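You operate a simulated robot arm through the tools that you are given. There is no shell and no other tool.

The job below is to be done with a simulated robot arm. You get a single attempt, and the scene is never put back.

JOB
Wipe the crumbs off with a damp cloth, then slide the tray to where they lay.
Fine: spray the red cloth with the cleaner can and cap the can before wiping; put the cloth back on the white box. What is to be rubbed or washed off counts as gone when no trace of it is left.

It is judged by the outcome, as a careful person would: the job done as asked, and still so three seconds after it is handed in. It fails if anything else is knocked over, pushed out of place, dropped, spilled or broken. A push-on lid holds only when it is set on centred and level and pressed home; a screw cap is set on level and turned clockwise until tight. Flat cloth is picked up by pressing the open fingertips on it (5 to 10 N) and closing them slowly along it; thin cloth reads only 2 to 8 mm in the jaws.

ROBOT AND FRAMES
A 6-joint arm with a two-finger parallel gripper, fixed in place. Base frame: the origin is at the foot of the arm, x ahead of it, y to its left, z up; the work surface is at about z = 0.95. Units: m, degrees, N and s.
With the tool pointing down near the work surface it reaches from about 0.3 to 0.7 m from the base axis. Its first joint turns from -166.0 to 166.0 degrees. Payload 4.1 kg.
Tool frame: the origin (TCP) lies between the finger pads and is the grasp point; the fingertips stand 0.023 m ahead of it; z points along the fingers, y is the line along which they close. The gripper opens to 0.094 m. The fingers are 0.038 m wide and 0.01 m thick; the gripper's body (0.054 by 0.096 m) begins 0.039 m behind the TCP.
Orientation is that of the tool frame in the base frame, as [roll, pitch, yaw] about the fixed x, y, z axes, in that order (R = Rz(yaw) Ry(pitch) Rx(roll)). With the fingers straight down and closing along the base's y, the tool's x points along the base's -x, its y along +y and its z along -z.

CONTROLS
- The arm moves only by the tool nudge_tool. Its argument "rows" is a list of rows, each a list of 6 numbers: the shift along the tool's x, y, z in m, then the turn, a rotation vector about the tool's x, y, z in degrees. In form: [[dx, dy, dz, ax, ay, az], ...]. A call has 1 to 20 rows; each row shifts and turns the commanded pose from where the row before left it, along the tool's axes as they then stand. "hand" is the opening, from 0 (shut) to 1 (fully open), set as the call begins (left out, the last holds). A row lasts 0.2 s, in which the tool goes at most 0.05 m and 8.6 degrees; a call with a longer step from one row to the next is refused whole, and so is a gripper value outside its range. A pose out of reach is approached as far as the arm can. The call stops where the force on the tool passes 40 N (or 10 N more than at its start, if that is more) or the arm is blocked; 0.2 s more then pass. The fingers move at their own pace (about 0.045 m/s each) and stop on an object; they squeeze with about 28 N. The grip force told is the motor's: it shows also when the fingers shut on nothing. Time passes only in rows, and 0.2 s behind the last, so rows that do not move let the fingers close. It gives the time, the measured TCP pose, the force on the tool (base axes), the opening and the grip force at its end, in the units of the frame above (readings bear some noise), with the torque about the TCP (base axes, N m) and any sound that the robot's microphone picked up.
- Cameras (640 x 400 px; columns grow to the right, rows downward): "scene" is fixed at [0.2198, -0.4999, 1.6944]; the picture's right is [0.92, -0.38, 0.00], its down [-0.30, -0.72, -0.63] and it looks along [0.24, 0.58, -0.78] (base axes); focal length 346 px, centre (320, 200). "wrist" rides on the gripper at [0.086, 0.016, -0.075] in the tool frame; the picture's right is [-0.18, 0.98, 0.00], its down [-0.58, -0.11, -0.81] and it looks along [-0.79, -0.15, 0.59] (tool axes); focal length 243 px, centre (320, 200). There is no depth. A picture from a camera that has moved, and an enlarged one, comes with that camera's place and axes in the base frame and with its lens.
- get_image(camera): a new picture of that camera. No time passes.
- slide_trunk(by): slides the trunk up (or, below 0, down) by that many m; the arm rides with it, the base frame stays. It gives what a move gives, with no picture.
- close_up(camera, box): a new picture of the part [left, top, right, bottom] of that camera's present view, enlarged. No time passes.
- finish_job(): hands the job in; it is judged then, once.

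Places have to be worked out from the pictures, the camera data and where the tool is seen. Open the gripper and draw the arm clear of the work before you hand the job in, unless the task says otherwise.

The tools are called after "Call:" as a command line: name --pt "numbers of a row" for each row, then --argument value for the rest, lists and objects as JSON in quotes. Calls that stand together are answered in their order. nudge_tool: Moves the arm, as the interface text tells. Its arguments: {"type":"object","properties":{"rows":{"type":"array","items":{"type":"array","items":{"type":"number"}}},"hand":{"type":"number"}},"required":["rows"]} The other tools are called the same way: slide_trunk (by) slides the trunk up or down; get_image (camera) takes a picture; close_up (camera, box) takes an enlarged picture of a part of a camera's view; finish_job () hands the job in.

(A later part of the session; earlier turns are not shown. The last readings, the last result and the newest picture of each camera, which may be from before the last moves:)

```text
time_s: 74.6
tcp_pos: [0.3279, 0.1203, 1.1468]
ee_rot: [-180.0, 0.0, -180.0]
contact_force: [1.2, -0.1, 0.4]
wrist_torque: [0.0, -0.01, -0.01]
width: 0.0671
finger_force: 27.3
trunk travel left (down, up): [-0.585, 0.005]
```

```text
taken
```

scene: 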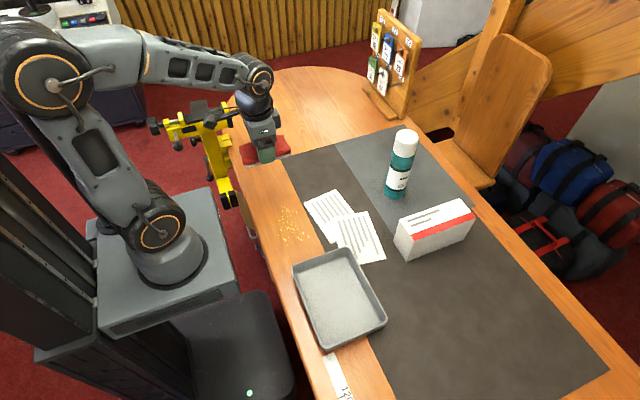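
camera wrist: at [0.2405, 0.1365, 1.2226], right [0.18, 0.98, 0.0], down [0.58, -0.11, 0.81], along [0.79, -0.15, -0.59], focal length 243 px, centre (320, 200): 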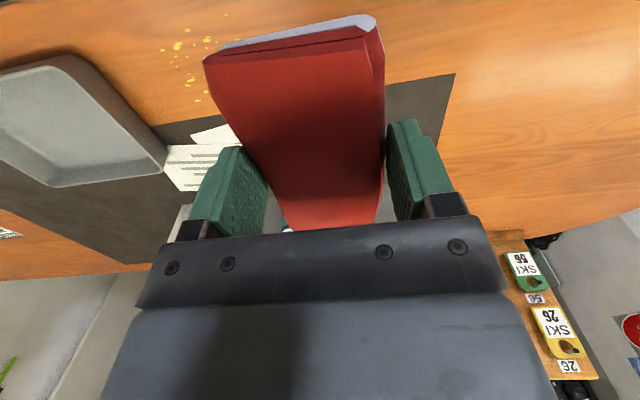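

All set: the pad spans x≈0.273–0.392, clear of the paper (x≥0.404) and the tray. I'll lower to just above the wood.

Call:
nudge_tool --pt "0 0 0.035 0 0 0" --pt "0 0 0.035 0 0 0" --pt "0 0 0.035 0 0 0" --pt "0 0 0.03 0 0 0" --pt "0 0 0.02 0 0 0" --pt "0 0 0 0 0 0"

Call:
nudge_tool --pt "0 0 0.002 0 0 0" --pt "0 0 0.002 0 0 0" --pt "0 0 0.002 0 0 0" --pt "0 0 0.001 0 0 0" --pt "0 0 0 0 0 0"

Call:
get_image --camera "scene"

```text
time_s: 76.0
tcp_pos: [0.3288, 0.121, 0.9925]
ee_rot: [-180.0, 0.0, -180.0]
contact_force: [0.3, -0.5, -0.8]
wrist_torque: [0.01, -0.02, -0.02]
width: 0.0669
finger_force: 27.8
trunk travel left (down, up): [-0.585, 0.005]
```

```text
time_s: 77.2
tcp_pos: [0.3279, 0.1205, 0.9853]
ee_rot: [180.0, -0.1, 179.9]
contact_force: [0.3, -1.0, -1.2]
wrist_torque: [0.03, 0.01, 0.01]
width: 0.0671
finger_force: 28.1
trunk travel left (down, up): [-0.585, 0.005]
```

```text
taken
```

scene: 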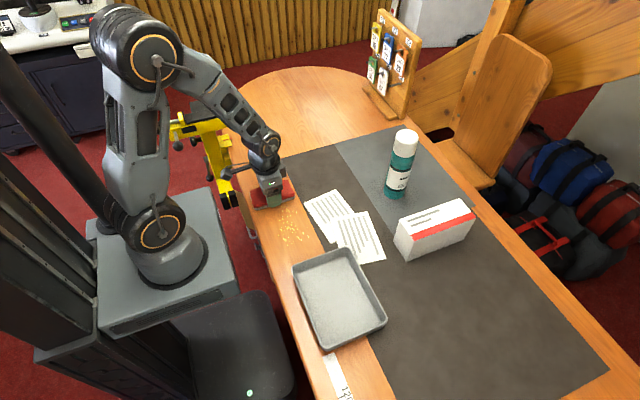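

No contact yet. I'll continue down in 1 mm steps until the pad presses with a few newtons.

Call:
nudge_tool --pt "0 0 0.001 0 0 0" --pt "0 0 0.001 0 0 0" --pt "0 0 0.001 0 0 0" --pt "0 0 0.001 0 0 0" --pt "0 0 0 0 0 0"

Call:
close_up --camera "scene" --box '[230, 140, 400, 290]'

```text
time_s: 78.4
tcp_pos: [0.3277, 0.1203, 0.9821]
ee_rot: [180.0, 0.1, 180.0]
contact_force: [0.1, 0.4, 11.1]
wrist_torque: [-0.09, 0.11, 0.0]
width: 0.0667
finger_force: 27.6
trunk travel left (down, up): [-0.585, 0.005]
```

```text
2.67 times, centred on (315, 215) of scene
camera zoom: at [0.2198, -0.4999, 1.6944], right [0.92, -0.38, 0.0], down [-0.3, -0.72, -0.63], along [0.24, 0.58, -0.78], focal length 923 px, centre (333, 160)
```

zoom: 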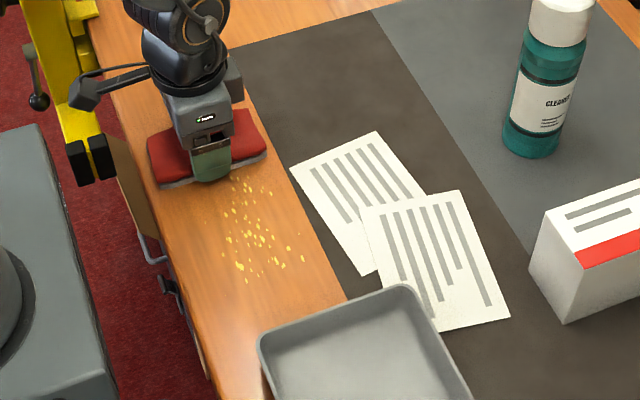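

The pad presses with 11 N. I'll start wiping toward −y, slowly, then look.

Call:
nudge_tool --pt "0 -0.008 0 0 0 0" --pt "0 -0.008 0 0 0 0" --pt "0 -0.008 0 0 0 0" --pt "0 -0.008 0 0 0 0" --pt "0 -0.008 0 0 0 0" --pt "0 -0.008 0 0 0 0" --pt "0 -0.008 0 0 0 0" --pt "0 -0.008 0 0 0 0" --pt "0 0 0 0 0 0"

Call:
close_up --camera "scene" --box '[230, 140, 400, 290]'

Call:
get_image --camera "wrist"

```text
time_s: 80.4
tcp_pos: [0.3267, 0.0561, 0.9817]
ee_rot: [-179.9, 0.1, -179.9]
contact_force: [0.3, 5.7, 15.5]
wrist_torque: [0.2, -0.03, 0.02]
width: 0.0672
finger_force: 28.4
trunk travel left (down, up): [-0.585, 0.005]
```

```text
2.67 times, centred on (315, 215) of scene
camera zoom: at [0.2198, -0.4999, 1.6944], right [0.92, -0.38, 0.0], down [-0.3, -0.72, -0.63], along [0.24, 0.58, -0.78], focal length 923 px, centre (333, 160)
```

zoom: 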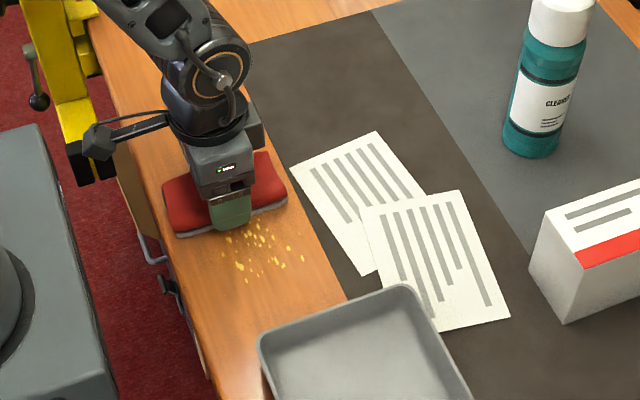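

```text
taken
camera wrist: at [0.2393, 0.0728, 1.0564], right [0.18, 0.98, 0.0], down [0.58, -0.11, 0.81], along [0.79, -0.15, -0.59], focal length 243 px, centre (320, 200)
```

wrist: 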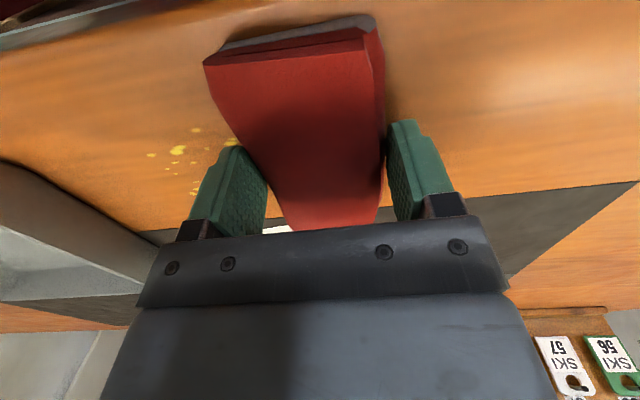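

The crumbs are disappearing under the pad rather than being pushed ahead. I'll continue the wipe to y≈−0.064, staying clear of the tray (edge at y≈−0.125).

Call:
nudge_tool --pt "0 -0.008 0 0 0 0" --pt "0 -0.008 0 0 0 0" --pt "0 -0.008 0 0 0 0" --pt "0 -0.008 0 0 0 0" --pt "0 -0.008 0 0 0 0" --pt "0 -0.008 0 0 0 0" --pt "0 -0.008 0 0 0 0" --pt "0 -0.008 0 0 0 0" --pt "0 -0.008 0 0 0 0" --pt "0 -0.008 0 0 0 0" --pt "0 -0.008 0 0 0 0" --pt "0 -0.008 0 0 0 0" --pt "0 -0.008 0 0 0 0" --pt "0 -0.008 0 0 0 0" --pt "0 -0.007 0 0 0 0" --pt "0 0 0 0 0 0"

Call:
close_up --camera "scene" --box '[230, 140, 400, 290]'

Call:
get_image --camera "wrist"

```text
time_s: 83.8
tcp_pos: [0.3278, -0.0625, 0.9814]
ee_rot: [-180.0, -0.1, 179.9]
contact_force: [-1.1, 3.9, 11.2]
wrist_torque: [0.09, -0.01, 0.07]
width: 0.067
finger_force: 27.8
trunk travel left (down, up): [-0.585, 0.005]
```

```text
2.67 times, centred on (315, 215) of scene
camera zoom: at [0.2198, -0.4999, 1.6944], right [0.92, -0.38, 0.0], down [-0.3, -0.72, -0.63], along [0.24, 0.58, -0.78], focal length 923 px, centre (333, 160)
```

zoom: 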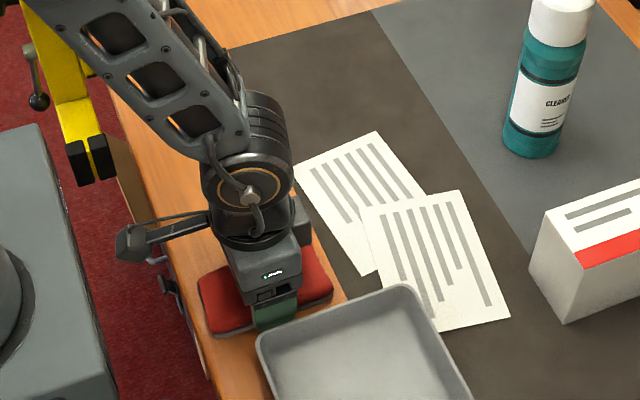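

```text
taken
camera wrist: at [0.2399, -0.0459, 1.0562], right [0.18, 0.98, 0.0], down [0.58, -0.11, 0.81], along [0.79, -0.15, -0.59], focal length 243 px, centre (320, 200)
```

wrist: 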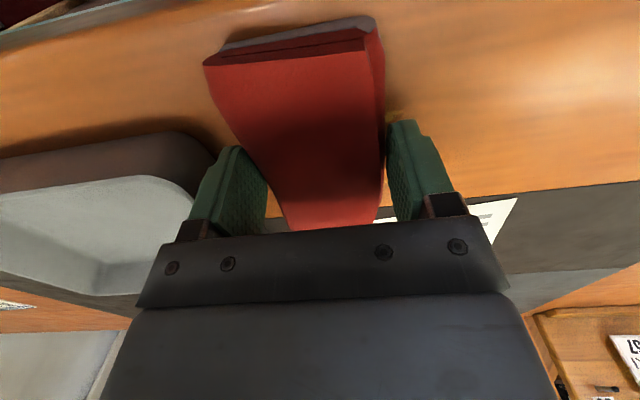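

Call:
close_up --camera "wrist" --box '[370, 60, 600, 200]'

Call:
close_up --camera "wrist" --box '[80, 40, 300, 180]'

```text
2.78 times, centred on (485, 130) of wrist
camera zoom: at [0.2399, -0.0459, 1.0562], right [0.18, 0.98, 0.0], down [0.58, -0.11, 0.81], along [0.79, -0.15, -0.59], focal length 675 px, centre (-139, 395)
```

zoom: 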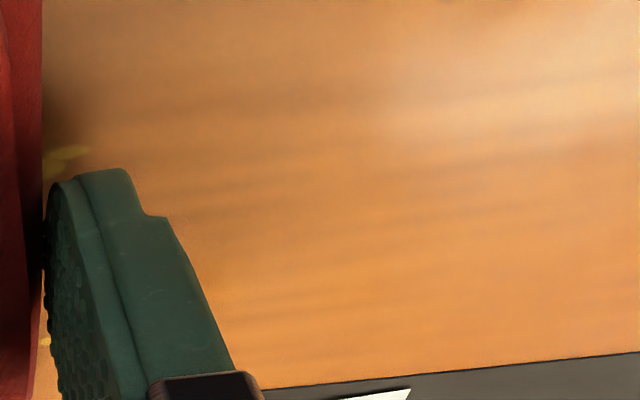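

```text
2.86 times, centred on (190, 110) of wrist
camera zoom: at [0.2399, -0.0459, 1.0562], right [0.18, 0.98, 0.0], down [0.58, -0.11, 0.81], along [0.79, -0.15, -0.59], focal length 693 px, centre (691, 457)
```

zoom: 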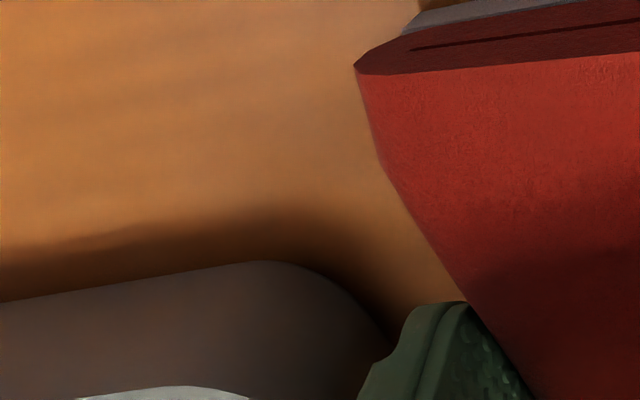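

A faint yellow trace remains just behind the pad, so more passes are needed. I'll wipe back toward +y over the whole area.

Call:
nudge_tool --pt "0 -0.006 0 0 0 0" --pt "0 0.008 0 0 0 0" --pt "0 0.008 0 0 0 0" --pt "0 0.008 0 0 0 0" --pt "0 0.008 0 0 0 0" --pt "0 0.008 0 0 0 0" --pt "0 0.008 0 0 0 0" --pt "0 0.008 0 0 0 0" --pt "0 0.008 0 0 0 0" --pt "0 0.008 0 0 0 0" --pt "0 0.008 0 0 0 0" --pt "0 0.008 0 0 0 0" --pt "0 0.008 0 0 0 0" --pt "0 0.008 0 0 0 0" --pt "0 0.008 0 0 0 0" --pt "0 0.008 0 0 0 0" --pt "0 0.008 0 0 0 0" --pt "0 0.008 0 0 0 0" --pt "0 0.008 0 0 0 0" --pt "0 0 0 0 0 0"

Call:
close_up --camera "scene" --box '[230, 140, 400, 290]'

Call:
get_image --camera "wrist"

```text
time_s: 88.0
tcp_pos: [0.3274, 0.0759, 0.9815]
ee_rot: [180.0, -0.1, -180.0]
contact_force: [-0.6, -0.4, -0.7]
wrist_torque: [0.0, 0.06, -0.01]
width: 0.067
finger_force: 27.9
trunk travel left (down, up): [-0.585, 0.005]
```

```text
2.67 times, centred on (315, 215) of scene
camera zoom: at [0.2198, -0.4999, 1.6944], right [0.92, -0.38, 0.0], down [-0.3, -0.72, -0.63], along [0.24, 0.58, -0.78], focal length 923 px, centre (333, 160)
```

zoom: 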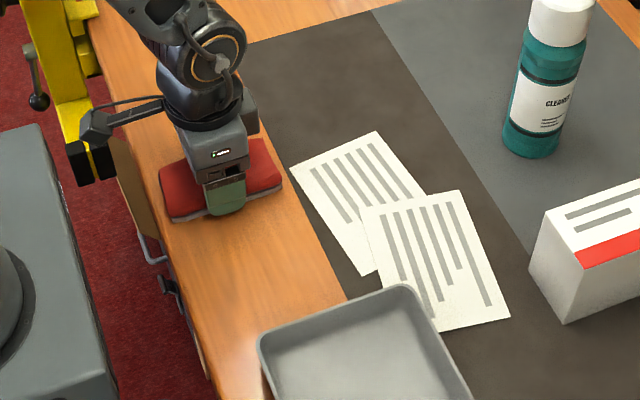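

```text
taken
camera wrist: at [0.2407, 0.0917, 1.0563], right [0.18, 0.98, 0.0], down [0.58, -0.11, 0.81], along [0.79, -0.15, -0.59], focal length 243 px, centre (320, 200)
```

wrist: 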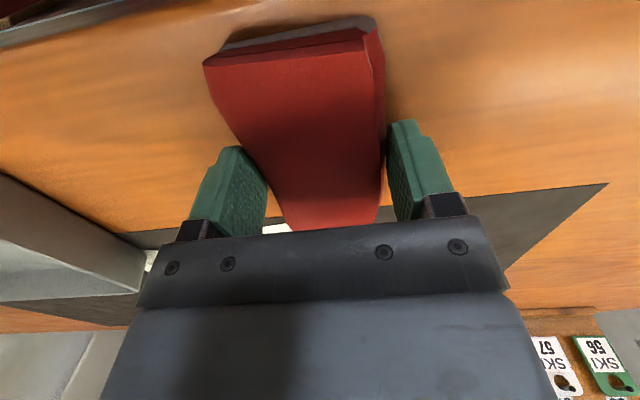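

The visible area looks clean, but the contact force has dropped to zero. I'll press 1 mm more and make another pass, first to +y and then back.

Call:
nudge_tool --pt "0 0 0.001 0 0 0" --pt "0 0 0 0 0 0"

Call:
nudge_tool --pt "0 0.008 0 0 0 0" --pt "0 0.008 0 0 0 0" --pt "0 0.008 0 0 0 0" --pt "0 0.008 0 0 0 0" --pt "0 0.008 0 0 0 0" --pt "0 0.004 0 0 0 0" --pt "0 0 0 0 0 0"

Call:
close_up --camera "scene" --box '[260, 180, 340, 270]'

Call:
get_image --camera "wrist"

```text
time_s: 88.6
tcp_pos: [0.3286, 0.076, 0.9815]
ee_rot: [-180.0, 0.0, -180.0]
contact_force: [1.6, 0.5, 17.5]
wrist_torque: [-0.09, 0.32, -0.04]
width: 0.0668
finger_force: 28.2
trunk travel left (down, up): [-0.585, 0.005]
```

```text
time_s: 90.2
tcp_pos: [0.3282, 0.1174, 0.9815]
ee_rot: [179.9, 0.2, 179.9]
contact_force: [-0.4, -8.7, 23.6]
wrist_torque: [-0.29, 0.01, -0.04]
width: 0.067
finger_force: 27.8
trunk travel left (down, up): [-0.585, 0.005]
```

```text
4.44 times, centred on (300, 225) of scene
camera zoom: at [0.2198, -0.4999, 1.6944], right [0.92, -0.38, 0.0], down [-0.3, -0.72, -0.63], along [0.24, 0.58, -0.78], focal length 1539 px, centre (409, 89)
```

zoom: 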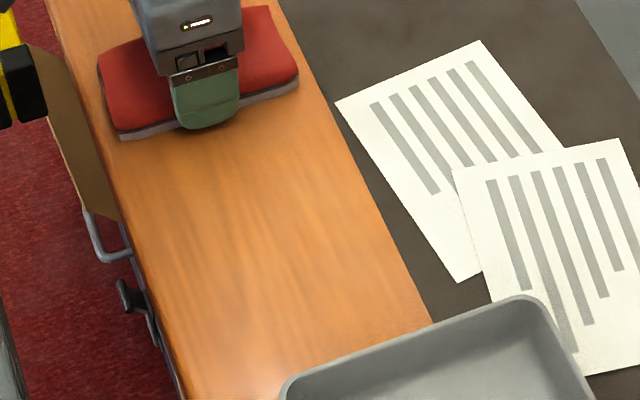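

```text
taken
camera wrist: at [0.2399, 0.1343, 1.0558], right [0.18, 0.98, 0.0], down [0.58, -0.11, 0.81], along [0.79, -0.15, -0.59], focal length 243 px, centre (320, 200)
```

wrist: 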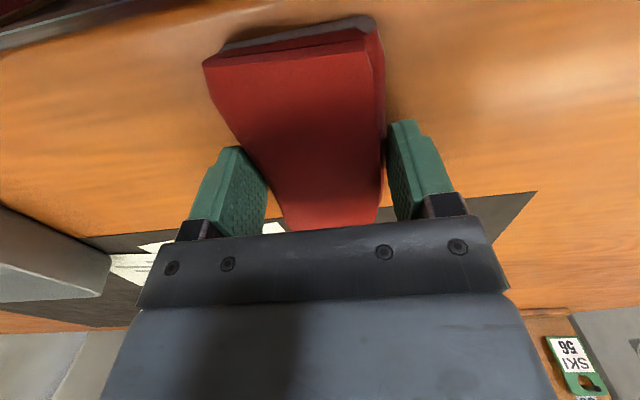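

All crumbs look gone. As insurance against faint traces, I'll make one more full pass to −y at slightly lighter pressure, then lift and inspect.

Call:
nudge_tool --pt "0 -0.01 -0.0005 0 0 0" --pt "0 -0.01 0 0 0 0" --pt "0 -0.01 0 0 0 0" --pt "0 -0.01 0 0 0 0" --pt "0 -0.01 0 0 0 0" --pt "0 -0.01 0 0 0 0" --pt "0 -0.01 0 0 0 0" --pt "0 -0.01 0 0 0 0" --pt "0 -0.01 0 0 0 0" --pt "0 -0.01 0 0 0 0" --pt "0 -0.01 0 0 0 0" --pt "0 -0.01 0 0 0 0" --pt "0 -0.01 0 0 0 0" --pt "0 -0.01 0 0 0 0" --pt "0 -0.01 0 0 0 0" --pt "0 -0.01 0 0 0 0" --pt "0 -0.01 0 0 0 0" --pt "0 -0.01 0 0 0 0" --pt "0 -0.004 0 0 0 0" --pt "0 0 0 0 0 0"

Call:
nudge_tool --pt "0 0.01 0 0 0 0" --pt "0 0.01 0 0 0 0" --pt "0 0.01 0 0 0 0" --pt "0 0.01 0 0 0 0" --pt "0 0.01 0 0 0 0" --pt "0 0.01 0 0 0 0" --pt "0 0.01 0 0 0 0" --pt "0 0.01 0 0 0 0" --pt "0 0.01 0 0 0 0" --pt "0 0.01 0 0 0 0" --pt "0 0.01 0 0 0 0" --pt "0 0.01 0 0 0 0" --pt "0 0.01 0 0 0 0" --pt "0 0.01 0 0 0 0" --pt "0 0.01 0 0 0 0" --pt "0 0.01 0 0 0 0" --pt "0 0.01 0 0 0 0" --pt "0 0.01 0 0 0 0" --pt "0 0.004 0 0 0 0" --pt "0 0 0 0 0 0"

Call:
close_up --camera "scene" --box '[260, 180, 340, 270]'

```text
time_s: 94.4
tcp_pos: [0.3272, -0.0647, 0.981]
ee_rot: [-179.9, 0.0, -179.9]
contact_force: [0.3, 2.2, 4.4]
wrist_torque: [0.08, 0.05, 0.05]
width: 0.0667
finger_force: 28.7
trunk travel left (down, up): [-0.585, 0.005]
```

```text
time_s: 98.6
tcp_pos: [0.3289, 0.1195, 0.9805]
ee_rot: [180.0, 0.0, 180.0]
contact_force: [-0.8, -0.6, -0.1]
wrist_torque: [0.01, 0.0, -0.01]
width: 0.0668
finger_force: 27.7
trunk travel left (down, up): [-0.585, 0.005]
```

```text
4.44 times, centred on (300, 225) of scene
camera zoom: at [0.2198, -0.4999, 1.6944], right [0.92, -0.38, 0.0], down [-0.3, -0.72, -0.63], along [0.24, 0.58, -0.78], focal length 1539 px, centre (409, 89)
```

zoom: 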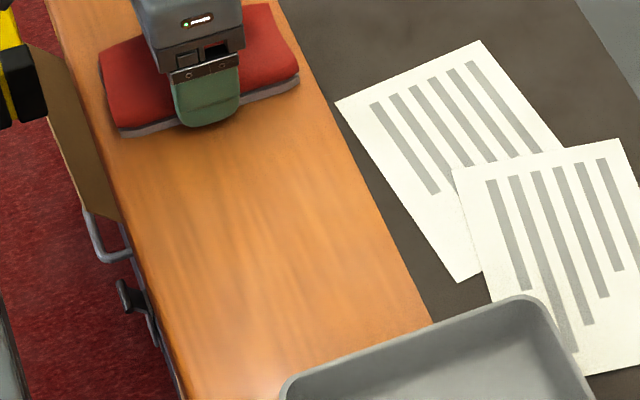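

The area is clean. I'll lift the cloth and carry it back over the white box by retracing the exact commanded path.

Call:
nudge_tool --pt "0 0 -0.04 0 0 0" --pt "0 0 -0.04 0 0 0" --pt "0 0 -0.04 0 0 0" --pt "0 0 -0.04 0 0 0" --pt "0 0 -0.0065 0 0 0" --pt "0 0 0 0 0 0"

Call:
get_image --camera "wrist"

Call:
close_up --camera "scene" --box '[230, 120, 400, 290]'

```text
time_s: 100.0
tcp_pos: [0.3277, 0.1197, 1.148]
ee_rot: [-180.0, -0.1, 180.0]
contact_force: [0.1, -0.2, -1.6]
wrist_torque: [0.03, 0.0, -0.02]
width: 0.0669
finger_force: 28.0
trunk travel left (down, up): [-0.585, 0.005]
```

```text
taken
camera wrist: at [0.2404, 0.1354, 1.2223], right [0.18, 0.98, 0.0], down [0.58, -0.11, 0.81], along [0.79, -0.15, -0.59], focal length 243 px, centre (320, 200)
```

wrist: 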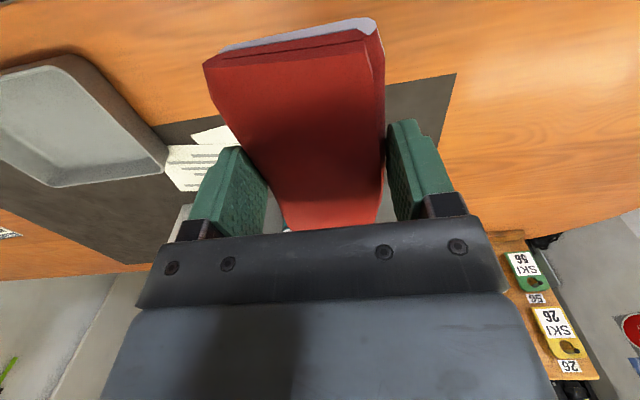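

```text
2.35 times, centred on (315, 205) of scene
camera zoom: at [0.2198, -0.4999, 1.6944], right [0.92, -0.38, 0.0], down [-0.3, -0.72, -0.63], along [0.24, 0.58, -0.78], focal length 815 px, centre (332, 188)
```

zoom: 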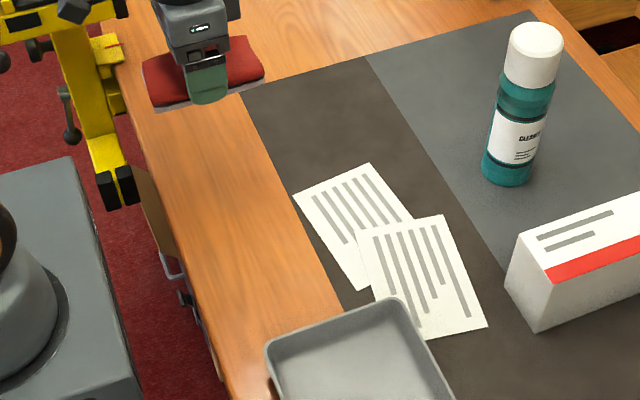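

The wood is spotless. Now I'll carry the cloth back above the box.

Call:
nudge_tool --pt "0 -0.0415 0 0 0 0" --pt "0 -0.035 0 0 0 0" --pt "-0.014 -0.035 0 0 0 0" --pt "-0.02 -0.035 0 0 0 0" --pt "-0.03 -0.035 0 0 0 0" --pt "-0.03 -0.035 0 0 0 0" --pt "-0.04 -0.025 0 0 0 0" --pt "-0.04 -0.025 0 0 0 0" --pt "-0.04 -0.02 0 0 0 0" --pt "-0.04 0 0 0 0 0" --pt "-0.04 0 0.02 0 0 0" --pt "-0.03 0 0.02 0 0 0" --pt "0 0 0 0 0 0"

Call:
get_image --camera "wrist"

Call:
close_up --camera "scene" --box '[390, 160, 480, 265]'

```text
time_s: 102.8
tcp_pos: [0.6509, -0.1681, 1.1057]
ee_rot: [-180.0, 0.0, -180.0]
contact_force: [-0.5, 1.0, 0.2]
wrist_torque: [-0.03, -0.01, 0.0]
width: 0.0671
finger_force: 27.7
trunk travel left (down, up): [-0.585, 0.005]
```

```text
taken
camera wrist: at [0.5649, -0.1518, 1.1814], right [0.18, 0.98, 0.0], down [0.58, -0.11, 0.81], along [0.79, -0.15, -0.59], focal length 243 px, centre (320, 200)
```

wrist: 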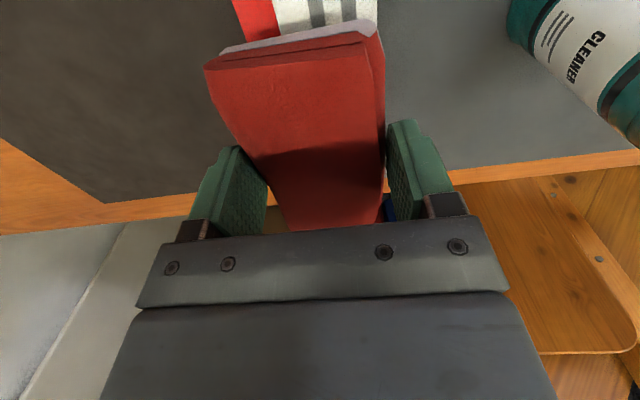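

```text
3.81 times, centred on (435, 212) of scene
camera zoom: at [0.2198, -0.4999, 1.6944], right [0.92, -0.38, 0.0], down [-0.3, -0.72, -0.63], along [0.24, 0.58, -0.78], focal length 1319 px, centre (-118, 152)
```

zoom: 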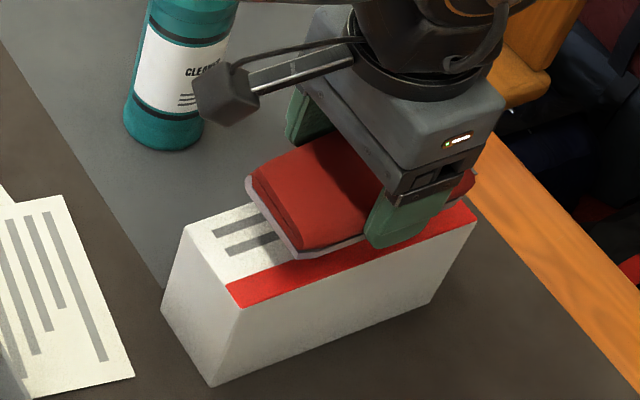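

The pad is aligned over the box, shifted by only a few millimetres in the grip. I'll lower it onto the box top and feel for contact.

Call:
nudge_tool --pt "0 0 0.012 0 0 0" --pt "0 0 0.01 0 0 0" --pt "0 0 0.005 0 0 0" --pt "0 0 0.002 0 0 0" --pt "0 0 0 0 0 0"

Call:
nudge_tool --pt "0 0 0.001 0 0 0" --pt "0 0 0.001 0 0 0" --pt "0 0 0 0 0 0"

Call:
get_image --camera "wrist"

Call:
close_up --camera "scene" --box '[390, 160, 480, 265]'

```text
time_s: 104.0
tcp_pos: [0.6509, -0.1673, 1.078]
ee_rot: [-179.9, 0.0, -179.9]
contact_force: [0.3, 0.1, -0.2]
wrist_torque: [-0.03, -0.06, 0.03]
width: 0.067
finger_force: 28.2
trunk travel left (down, up): [-0.585, 0.005]
```

```text
time_s: 104.8
tcp_pos: [0.6523, -0.1673, 1.0752]
ee_rot: [179.9, 0.0, 180.0]
contact_force: [-1.2, -0.3, 0.1]
wrist_torque: [-0.02, 0.01, -0.01]
width: 0.0665
finger_force: 28.0
trunk travel left (down, up): [-0.585, 0.005]
```

```text
taken
camera wrist: at [0.5645, -0.1514, 1.1511], right [0.18, 0.98, 0.0], down [0.58, -0.11, 0.81], along [0.79, -0.15, -0.59], focal length 243 px, centre (320, 200)
```

wrist: 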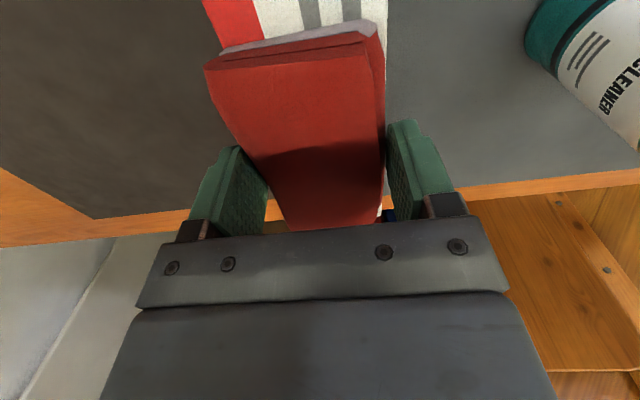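

```text
3.81 times, centred on (435, 212) of scene
camera zoom: at [0.2198, -0.4999, 1.6944], right [0.92, -0.38, 0.0], down [-0.3, -0.72, -0.63], along [0.24, 0.58, -0.78], focal length 1319 px, centre (-118, 152)
```

zoom: 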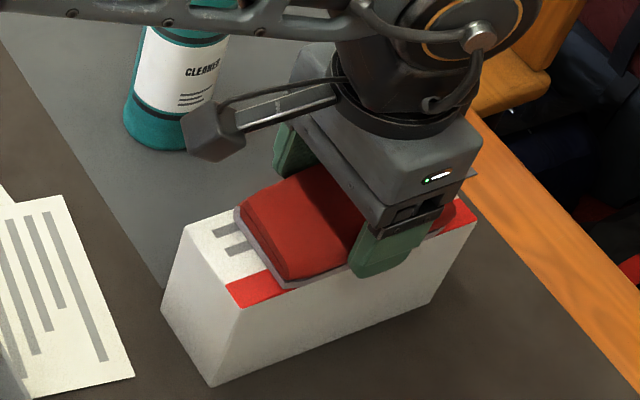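

Call:
nudge_tool --pt "0 0 0.001 0 0 0" --pt "0 0 0.001 0 0 0" --pt "0 0 0 0 0 0"

```text
time_s: 105.6
tcp_pos: [0.6518, -0.1671, 1.0757]
ee_rot: [-180.0, 0.1, -180.0]
contact_force: [2.0, -0.6, 7.3]
wrist_torque: [0.02, 0.09, -0.03]
width: 0.067
finger_force: 28.2
trunk travel left (down, up): [-0.585, 0.005]
```

The pad touches the box top at 7 N. I'll ease off half a millimetre and open the fingers gently.

Call:
nudge_tool --pt "0 0 -0.0005 0 0 0" --pt "0 0 0 0 0 0"

Call:
nudge_tool --pt "0 0 0 0 0 0" --pt "0 0 0 0 0 0" --pt "0 0 0 0 0 0" --pt "0 0 0 0 0 0" --hand 1

Call:
get_image --camera "wrist"

Call:
close_up --camera "scene" --box '[390, 160, 480, 265]'

```text
time_s: 106.2
tcp_pos: [0.6518, -0.1683, 1.0761]
ee_rot: [180.0, 0.2, -180.0]
contact_force: [1.5, -1.5, 8.3]
wrist_torque: [-0.01, -0.14, -0.04]
width: 0.0669
finger_force: 28.1
trunk travel left (down, up): [-0.585, 0.005]
```

```text
time_s: 107.2
tcp_pos: [0.6525, -0.1675, 1.0747]
ee_rot: [-180.0, 0.0, -180.0]
contact_force: [0.0, 0.4, 0.0]
wrist_torque: [0.04, -0.01, 0.0]
width: 0.0941
finger_force: 0.0
trunk travel left (down, up): [-0.585, 0.005]
```

```text
taken
camera wrist: at [0.5643, -0.1511, 1.1497], right [0.18, 0.98, 0.0], down [0.58, -0.11, 0.81], along [0.79, -0.15, -0.59], focal length 243 px, centre (320, 200)
```

wrist: 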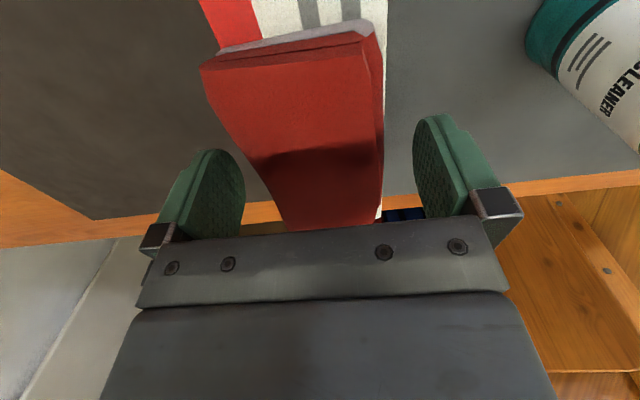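

```text
3.81 times, centred on (435, 212) of scene
camera zoom: at [0.2198, -0.4999, 1.6944], right [0.92, -0.38, 0.0], down [-0.3, -0.72, -0.63], along [0.24, 0.58, -0.78], focal length 1319 px, centre (-118, 152)
```

zoom: 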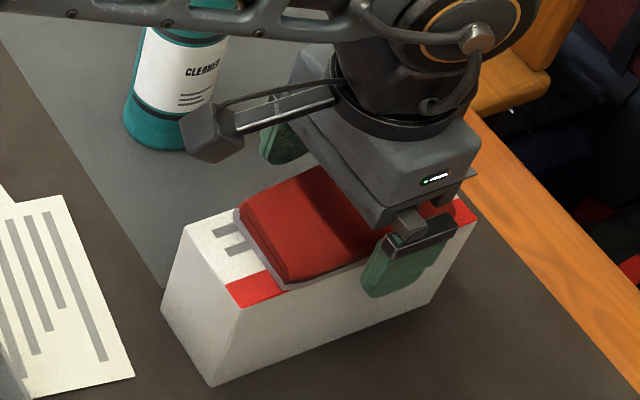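

The cloth lies flat on the box again. I'll rise straight up, then retreat to a high vantage point to measure the tray, the paper and the table edge precisely.

Call:
nudge_tool --pt "0 0 -0.015 0 0 0" --pt "0 0 -0.02 0 0 0" --pt "0 0 -0.015 0 0 0" --pt "0.038 0.005 -0.028 0 0 0" --pt "0.038 0.005 -0.028 0 0 0" --pt "0.038 0.005 -0.028 0 0 0" --pt "0.038 0.005 -0.028 0 0 0" --pt "0.038 0.005 -0.028 0 0 0" --pt "0.038 0.005 -0.028 0 0 0" --pt "0.038 0.005 -0.028 0 0 0" --pt "0.038 0.005 -0.028 0 0 0" --pt "0.038 0.005 -0.028 0 0 0" --pt "0 0 0 0 0 0"

Call:
get_image --camera "wrist"

Call:
get_image --camera "scene"

```text
time_s: 110.0
tcp_pos: [0.3112, -0.1232, 1.3759]
ee_rot: [-180.0, 0.0, 179.9]
contact_force: [0.3, -0.6, 0.1]
wrist_torque: [-0.02, 0.0, -0.02]
width: 0.0942
finger_force: 0.1
trunk travel left (down, up): [-0.585, 0.005]
```

```text
taken
camera wrist: at [0.223, -0.1076, 1.4517], right [0.18, 0.98, 0.0], down [0.58, -0.11, 0.81], along [0.79, -0.15, -0.59], focal length 243 px, centre (320, 200)
```

wrist: 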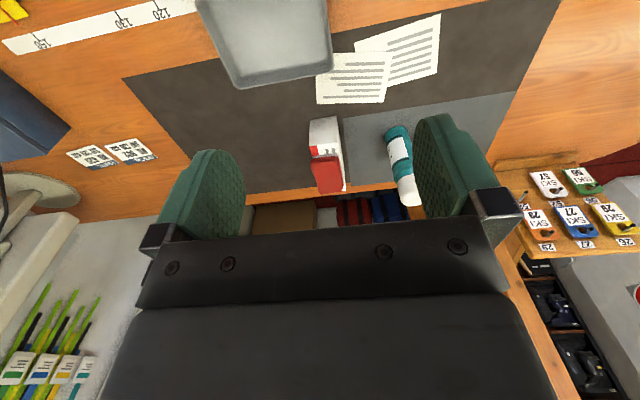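

```text
taken
```

scene: 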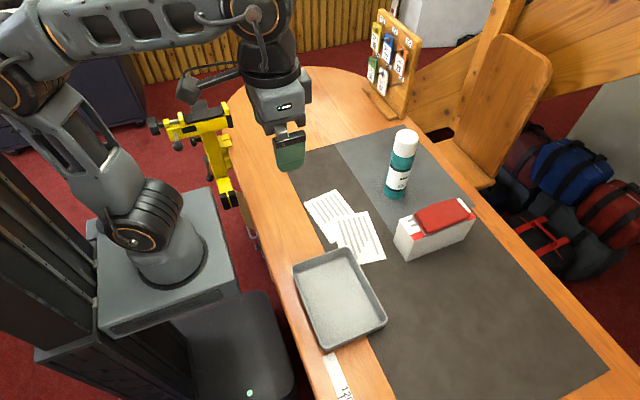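

I'll tilt the tool about its y axis so the wrist camera looks almost straight down on the tray and the wiped area.

Call:
nudge_tool --pt "0 0 0.04 0 0 0" --pt "0 0 0.04 0 0 0" --pt "0 0 0 0 8 0" --pt "0 0 0 0 8 0" --pt "0 0 0 0 8 0" --pt "0 0 0 0 8 0" --pt "0 0 0 0 0 0"

Call:
get_image --camera "wrist"

```text
time_s: 111.6
tcp_pos: [0.3105, -0.1221, 1.2971]
ee_rot: [-179.9, -32.2, -180.0]
contact_force: [-0.1, 0.0, -0.5]
wrist_torque: [-0.01, 0.0, -0.01]
width: 0.094
finger_force: 0.0
trunk travel left (down, up): [-0.585, 0.005]
```

```text
taken
camera wrist: at [0.275, -0.106, 1.4067], right [0.16, 0.98, -0.1], down [0.92, -0.11, 0.37], along [0.36, -0.15, -0.92], focal length 243 px, centre (320, 200)
```

wrist: 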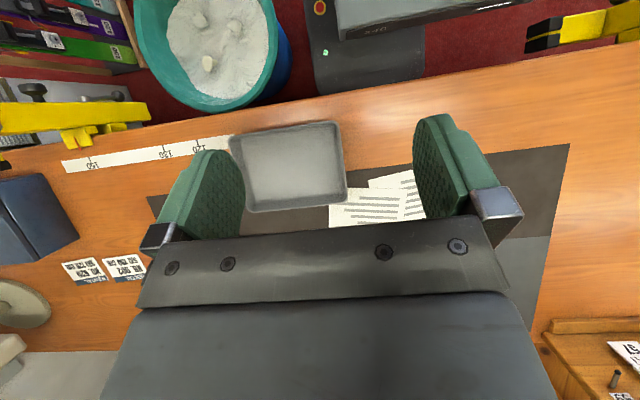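

Call:
close_up --camera "wrist" --box '[210, 70, 430, 235]'

Call:
close_up --camera "wrist" --box '[300, 60, 460, 180]'

```text
2.42 times, centred on (320, 152) of wrist
camera zoom: at [0.275, -0.106, 1.4067], right [0.16, 0.98, -0.1], down [0.92, -0.11, 0.37], along [0.36, -0.15, -0.92], focal length 588 px, centre (320, 315)
```

zoom: 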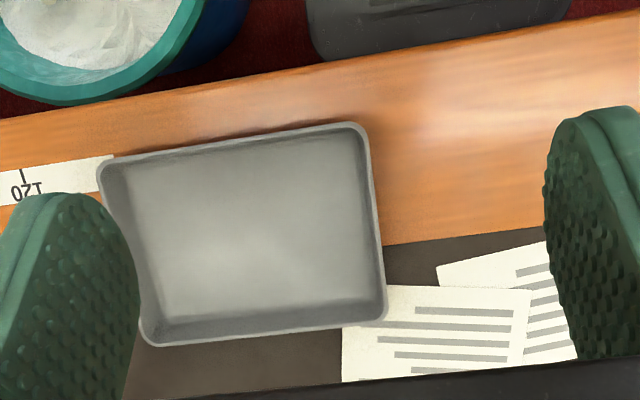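

```text
3.33 times, centred on (380, 120) of wrist
camera zoom: at [0.275, -0.106, 1.4067], right [0.16, 0.98, -0.1], down [0.92, -0.11, 0.37], along [0.36, -0.15, -0.92], focal length 809 px, centre (120, 467)
```

zoom: 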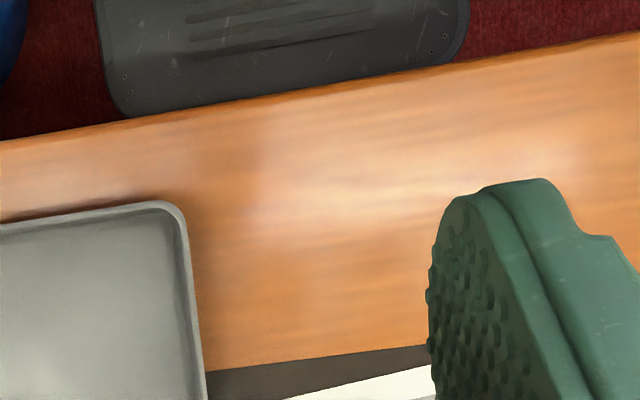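

Measured from here, the tray rim spans x≈0.306–0.452, y≈−0.322 to −0.120, with near-vertical walls and rim z≈0.982. I'll shift the camera to the destination area to measure the paper corner and the table edge there.

Call:
nudge_tool --pt "0 0.04 0 0 0 0" --pt "0 0.04 0 0 0 0" --pt "0 0.04 0 0 0 0" --pt "0 0.03 0 0 0 0" --pt "0 0 0 0 0 0"

Call:
get_image --camera "wrist"

Call:
close_up --camera "wrist" --box '[210, 70, 430, 235]'

```text
time_s: 112.8
tcp_pos: [0.3097, 0.0287, 1.2959]
ee_rot: [-179.9, -32.0, -180.0]
contact_force: [-0.2, 0.4, -0.7]
wrist_torque: [-0.01, 0.03, 0.0]
width: 0.0941
finger_force: 0.1
trunk travel left (down, up): [-0.585, 0.005]
```

```text
taken
camera wrist: at [0.2742, 0.0442, 1.4056], right [0.16, 0.98, -0.1], down [0.92, -0.11, 0.38], along [0.36, -0.15, -0.92], focal length 243 px, centre (320, 200)
```

wrist: 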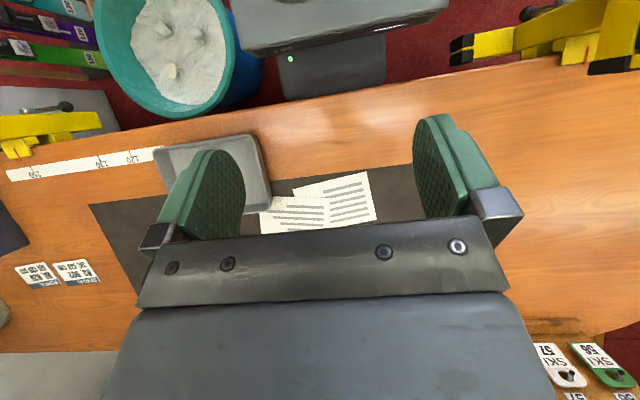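

```text
2.42 times, centred on (320, 152) of wrist
camera zoom: at [0.2742, 0.0442, 1.4056], right [0.16, 0.98, -0.1], down [0.92, -0.11, 0.38], along [0.36, -0.15, -0.92], focal length 588 px, centre (320, 315)
```

zoom: 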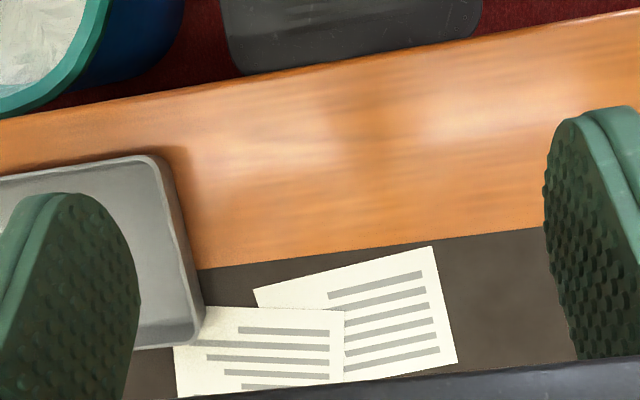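

The paper corner is at (0.404, 0.069) and the table edge at x≈0.26. A tray centre of about (0.339, 0.013) covers the crumb area and stays on the table. I'll straighten the tool and go above the middle of the tray's +y wall to grip its rim.

Call:
nudge_tool --pt "0 0 0 0 -8 0" --pt "0 0 0 0 -8 0" --pt "0 0 0 0 -8 0" --pt "0 0 0 0 -8 0" --pt "-0.01155 -0.02545 0.0293 0 0 0" --pt "-0.01155 -0.02545 0.0293 0 0 0" --pt "-0.01155 -0.02545 0.0293 0 0 0" --pt "-0.01155 -0.02545 0.0293 0 0 0" --pt "-0.01155 -0.02545 0.0293 0 0 0" --pt "-0.01155 -0.02545 0.0293 0 0 0" --pt "0 0 0 0 0 0"

Call:
get_image --camera "wrist"

Call:
close_up --camera "scene" --box '[260, 180, 400, 360]'

```text
time_s: 115.2
tcp_pos: [0.3794, -0.1245, 1.1217]
ee_rot: [-180.0, 0.0, 180.0]
contact_force: [0.6, 0.0, -0.1]
wrist_torque: [-0.02, 0.04, -0.01]
width: 0.0943
finger_force: 0.0
trunk travel left (down, up): [-0.585, 0.005]
```

```text
taken
camera wrist: at [0.2915, -0.1083, 1.1971], right [0.18, 0.98, 0.0], down [0.58, -0.11, 0.81], along [0.79, -0.15, -0.59], focal length 243 px, centre (320, 200)
```

wrist: 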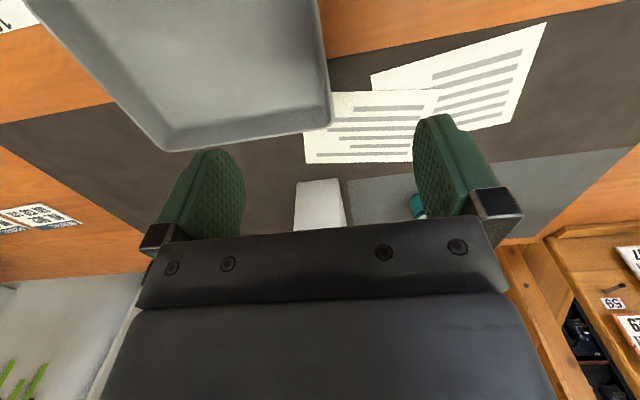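

```text
2.22 times, centred on (330, 270) of scene
camera zoom: at [0.2198, -0.4999, 1.6944], right [0.92, -0.38, 0.0], down [-0.3, -0.72, -0.63], along [0.24, 0.58, -0.78], focal length 769 px, centre (298, 44)
```

zoom: 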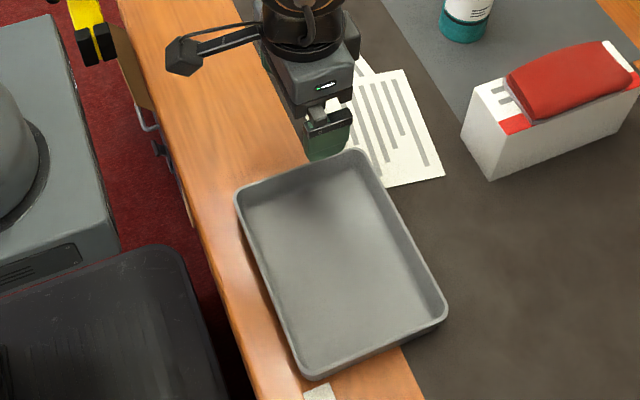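

The tray's +y wall outer rim is at y≈−0.1225, about 7 mm thick. I'll centre on it at y≈−0.126 and descend with one finger inside and one outside.

Call:
nudge_tool --pt "0 -0.0015 0.03 0 0 0" --pt "0 0 0.03 0 0 0" --pt "0 0 0.03 0 0 0" --pt "0 0 0.025 0 0 0" --pt "0 0 0.016 0 0 0" --pt "0 0 0 0 0 0"

Call:
get_image --camera "wrist"

Call:
close_up --camera "scene" --box '[260, 180, 400, 360]'

```text
time_s: 116.6
tcp_pos: [0.3793, -0.1256, 0.991]
ee_rot: [-179.9, 0.0, 179.9]
contact_force: [0.7, 0.1, -0.2]
wrist_torque: [0.03, -0.02, 0.02]
width: 0.0937
finger_force: 0.2
trunk travel left (down, up): [-0.585, 0.005]
```

```text
taken
camera wrist: at [0.2913, -0.1095, 1.0653], right [0.18, 0.98, 0.0], down [0.58, -0.11, 0.81], along [0.79, -0.15, -0.59], focal length 243 px, centre (320, 200)
```

wrist: 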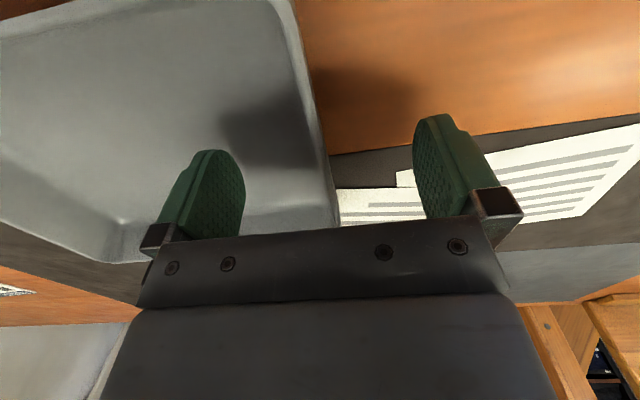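

```text
2.22 times, centred on (330, 270) of scene
camera zoom: at [0.2198, -0.4999, 1.6944], right [0.92, -0.38, 0.0], down [-0.3, -0.72, -0.63], along [0.24, 0.58, -0.78], focal length 769 px, centre (298, 44)
```

zoom: 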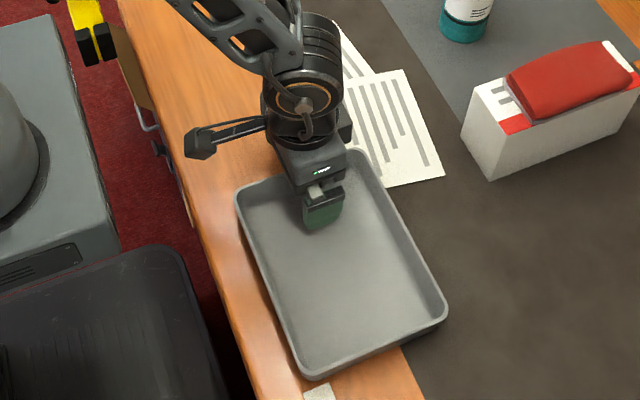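

One finger is inside and one outside, with the wall about 2 mm to the +y side of centre. I'll shift slightly and close on the wall.

Call:
nudge_tool --pt "0 0.0015 0 0 0 0" --pt "0 0 0 0 0 0" --pt "0 0 0 0 0 0" --pt "0 0 0 0 0 0" --pt "0 0 0 0 0 0" --pt "0 0 0 0 0 0" --pt "0 0 0 0 0 0" --hand 0

Call:
get_image --camera "wrist"

Call:
close_up --camera "scene" --box '[260, 180, 400, 360]'

```text
time_s: 118.2
tcp_pos: [0.3801, -0.1249, 0.9908]
ee_rot: [-180.0, 0.1, 180.0]
contact_force: [-0.8, -1.1, 2.4]
wrist_torque: [-0.61, 0.11, -0.19]
width: 0.0053
finger_force: 28.2
trunk travel left (down, up): [-0.585, 0.005]
```

```text
taken
camera wrist: at [0.2914, -0.1082, 1.0657], right [0.18, 0.98, 0.0], down [0.58, -0.11, 0.81], along [0.79, -0.15, -0.59], focal length 243 px, centre (320, 200)
```

wrist: 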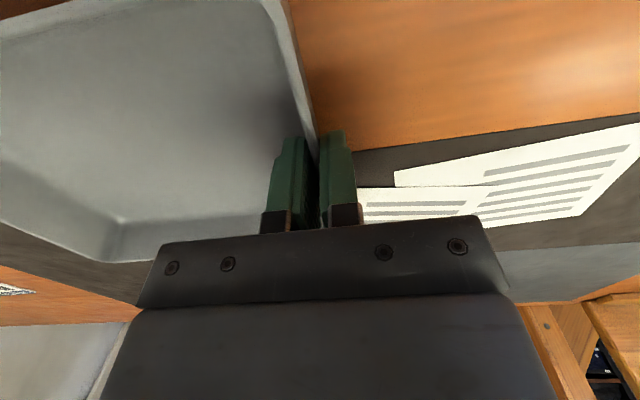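

```text
2.22 times, centred on (330, 270) of scene
camera zoom: at [0.2198, -0.4999, 1.6944], right [0.92, -0.38, 0.0], down [-0.3, -0.72, -0.63], along [0.24, 0.58, -0.78], focal length 769 px, centre (298, 44)
```

zoom: 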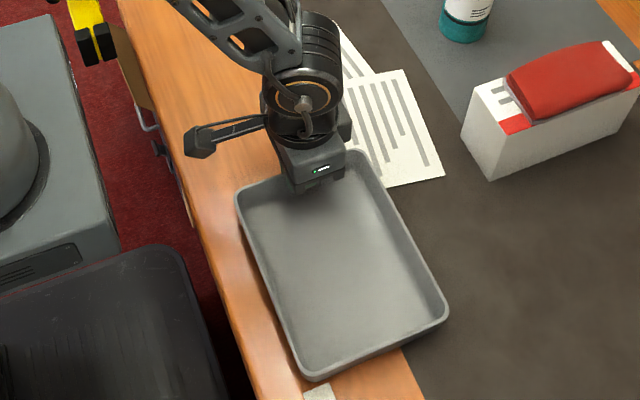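

The wall is gripped at 5.3 mm. I'll raise this end a hair so it doesn't drag on the paper, then start sliding slowly.

Call:
nudge_tool --pt "0 0 -0.001 0 0 0" --pt "0 0 -0.0015 0 0 0" --pt "0 0 0 0 0 0"

Call:
close_up --camera "scene" --box '[260, 180, 400, 360]'

```text
time_s: 119.0
tcp_pos: [0.379, -0.124, 0.993]
ee_rot: [179.9, -0.1, -180.0]
contact_force: [0.6, -0.6, 2.5]
wrist_torque: [-0.61, -0.02, 0.02]
width: 0.0052
finger_force: 27.8
trunk travel left (down, up): [-0.585, 0.005]
```

```text
2.22 times, centred on (330, 270) of scene
camera zoom: at [0.2198, -0.4999, 1.6944], right [0.92, -0.38, 0.0], down [-0.3, -0.72, -0.63], along [0.24, 0.58, -0.78], focal length 769 px, centre (298, 44)
```

zoom: 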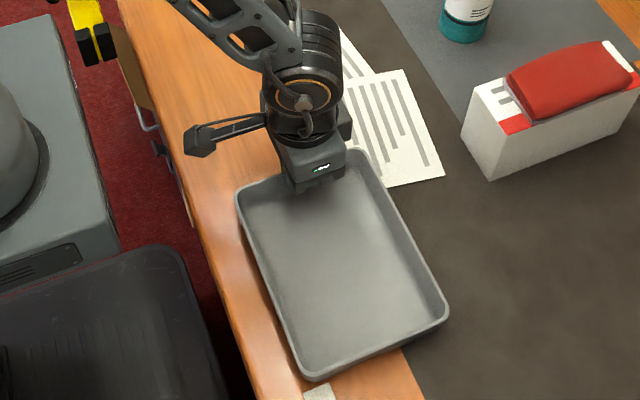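

The grip is stable. I'll slide diagonally first, −x to get off the paper side and +y, then check.

Call:
nudge_tool --pt "0.004 0.004 0 0 0 0" --pt "0.004 0.005 0 0 0 0" --pt "0.004 0.006 0 0 0 0" --pt "0.004 0.006 0 0 0 0" --pt "0.004 0.006 0 0 0 0" --pt "0.004 0.006 0 0 0 0" --pt "0.004 0.006 0 0 0 0" --pt "0.004 0.006 0 0 0 0" --pt "0.004 0.006 0 0 0 0" --pt "0.004 0.006 0 0 0 0" --pt "0 0 0 0 0 0"

Call:
close_up --camera "scene" --box '[240, 160, 400, 360]'

Call:
get_image --camera "wrist"

```text
time_s: 121.4
tcp_pos: [0.3389, -0.0672, 0.9923]
ee_rot: [-180.0, -0.1, -180.0]
contact_force: [0.8, 0.2, 2.5]
wrist_torque: [-0.62, 0.06, 0.27]
width: 0.005
finger_force: 27.7
trunk travel left (down, up): [-0.585, 0.005]
```

```text
2.00 times, centred on (320, 260) of scene
camera zoom: at [0.2198, -0.4999, 1.6944], right [0.92, -0.38, 0.0], down [-0.3, -0.72, -0.63], along [0.24, 0.58, -0.78], focal length 692 px, centre (320, 80)
```

zoom: 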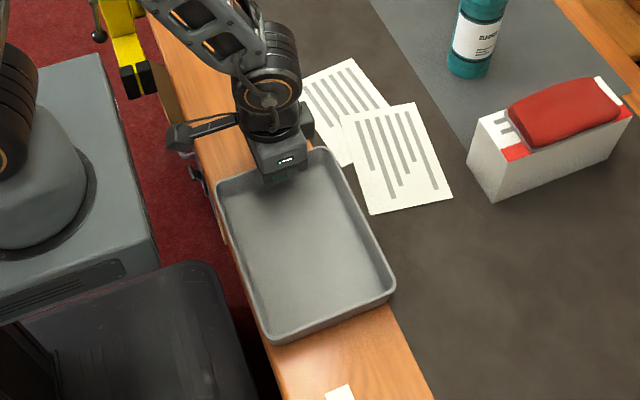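

```text
taken
camera wrist: at [0.2511, -0.0512, 1.0675], right [0.18, 0.98, 0.0], down [0.58, -0.11, 0.81], along [0.79, -0.15, -0.59], focal length 243 px, centre (320, 200)
```

wrist: 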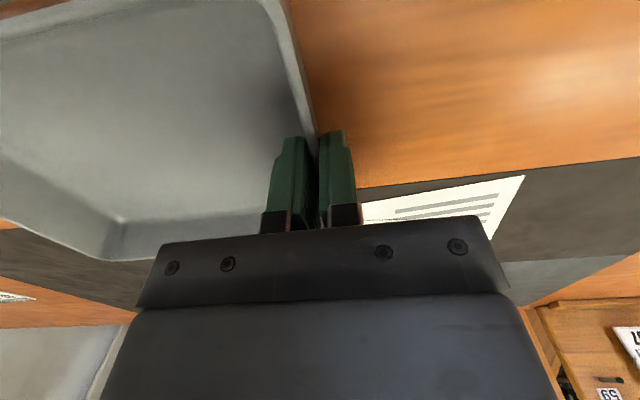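

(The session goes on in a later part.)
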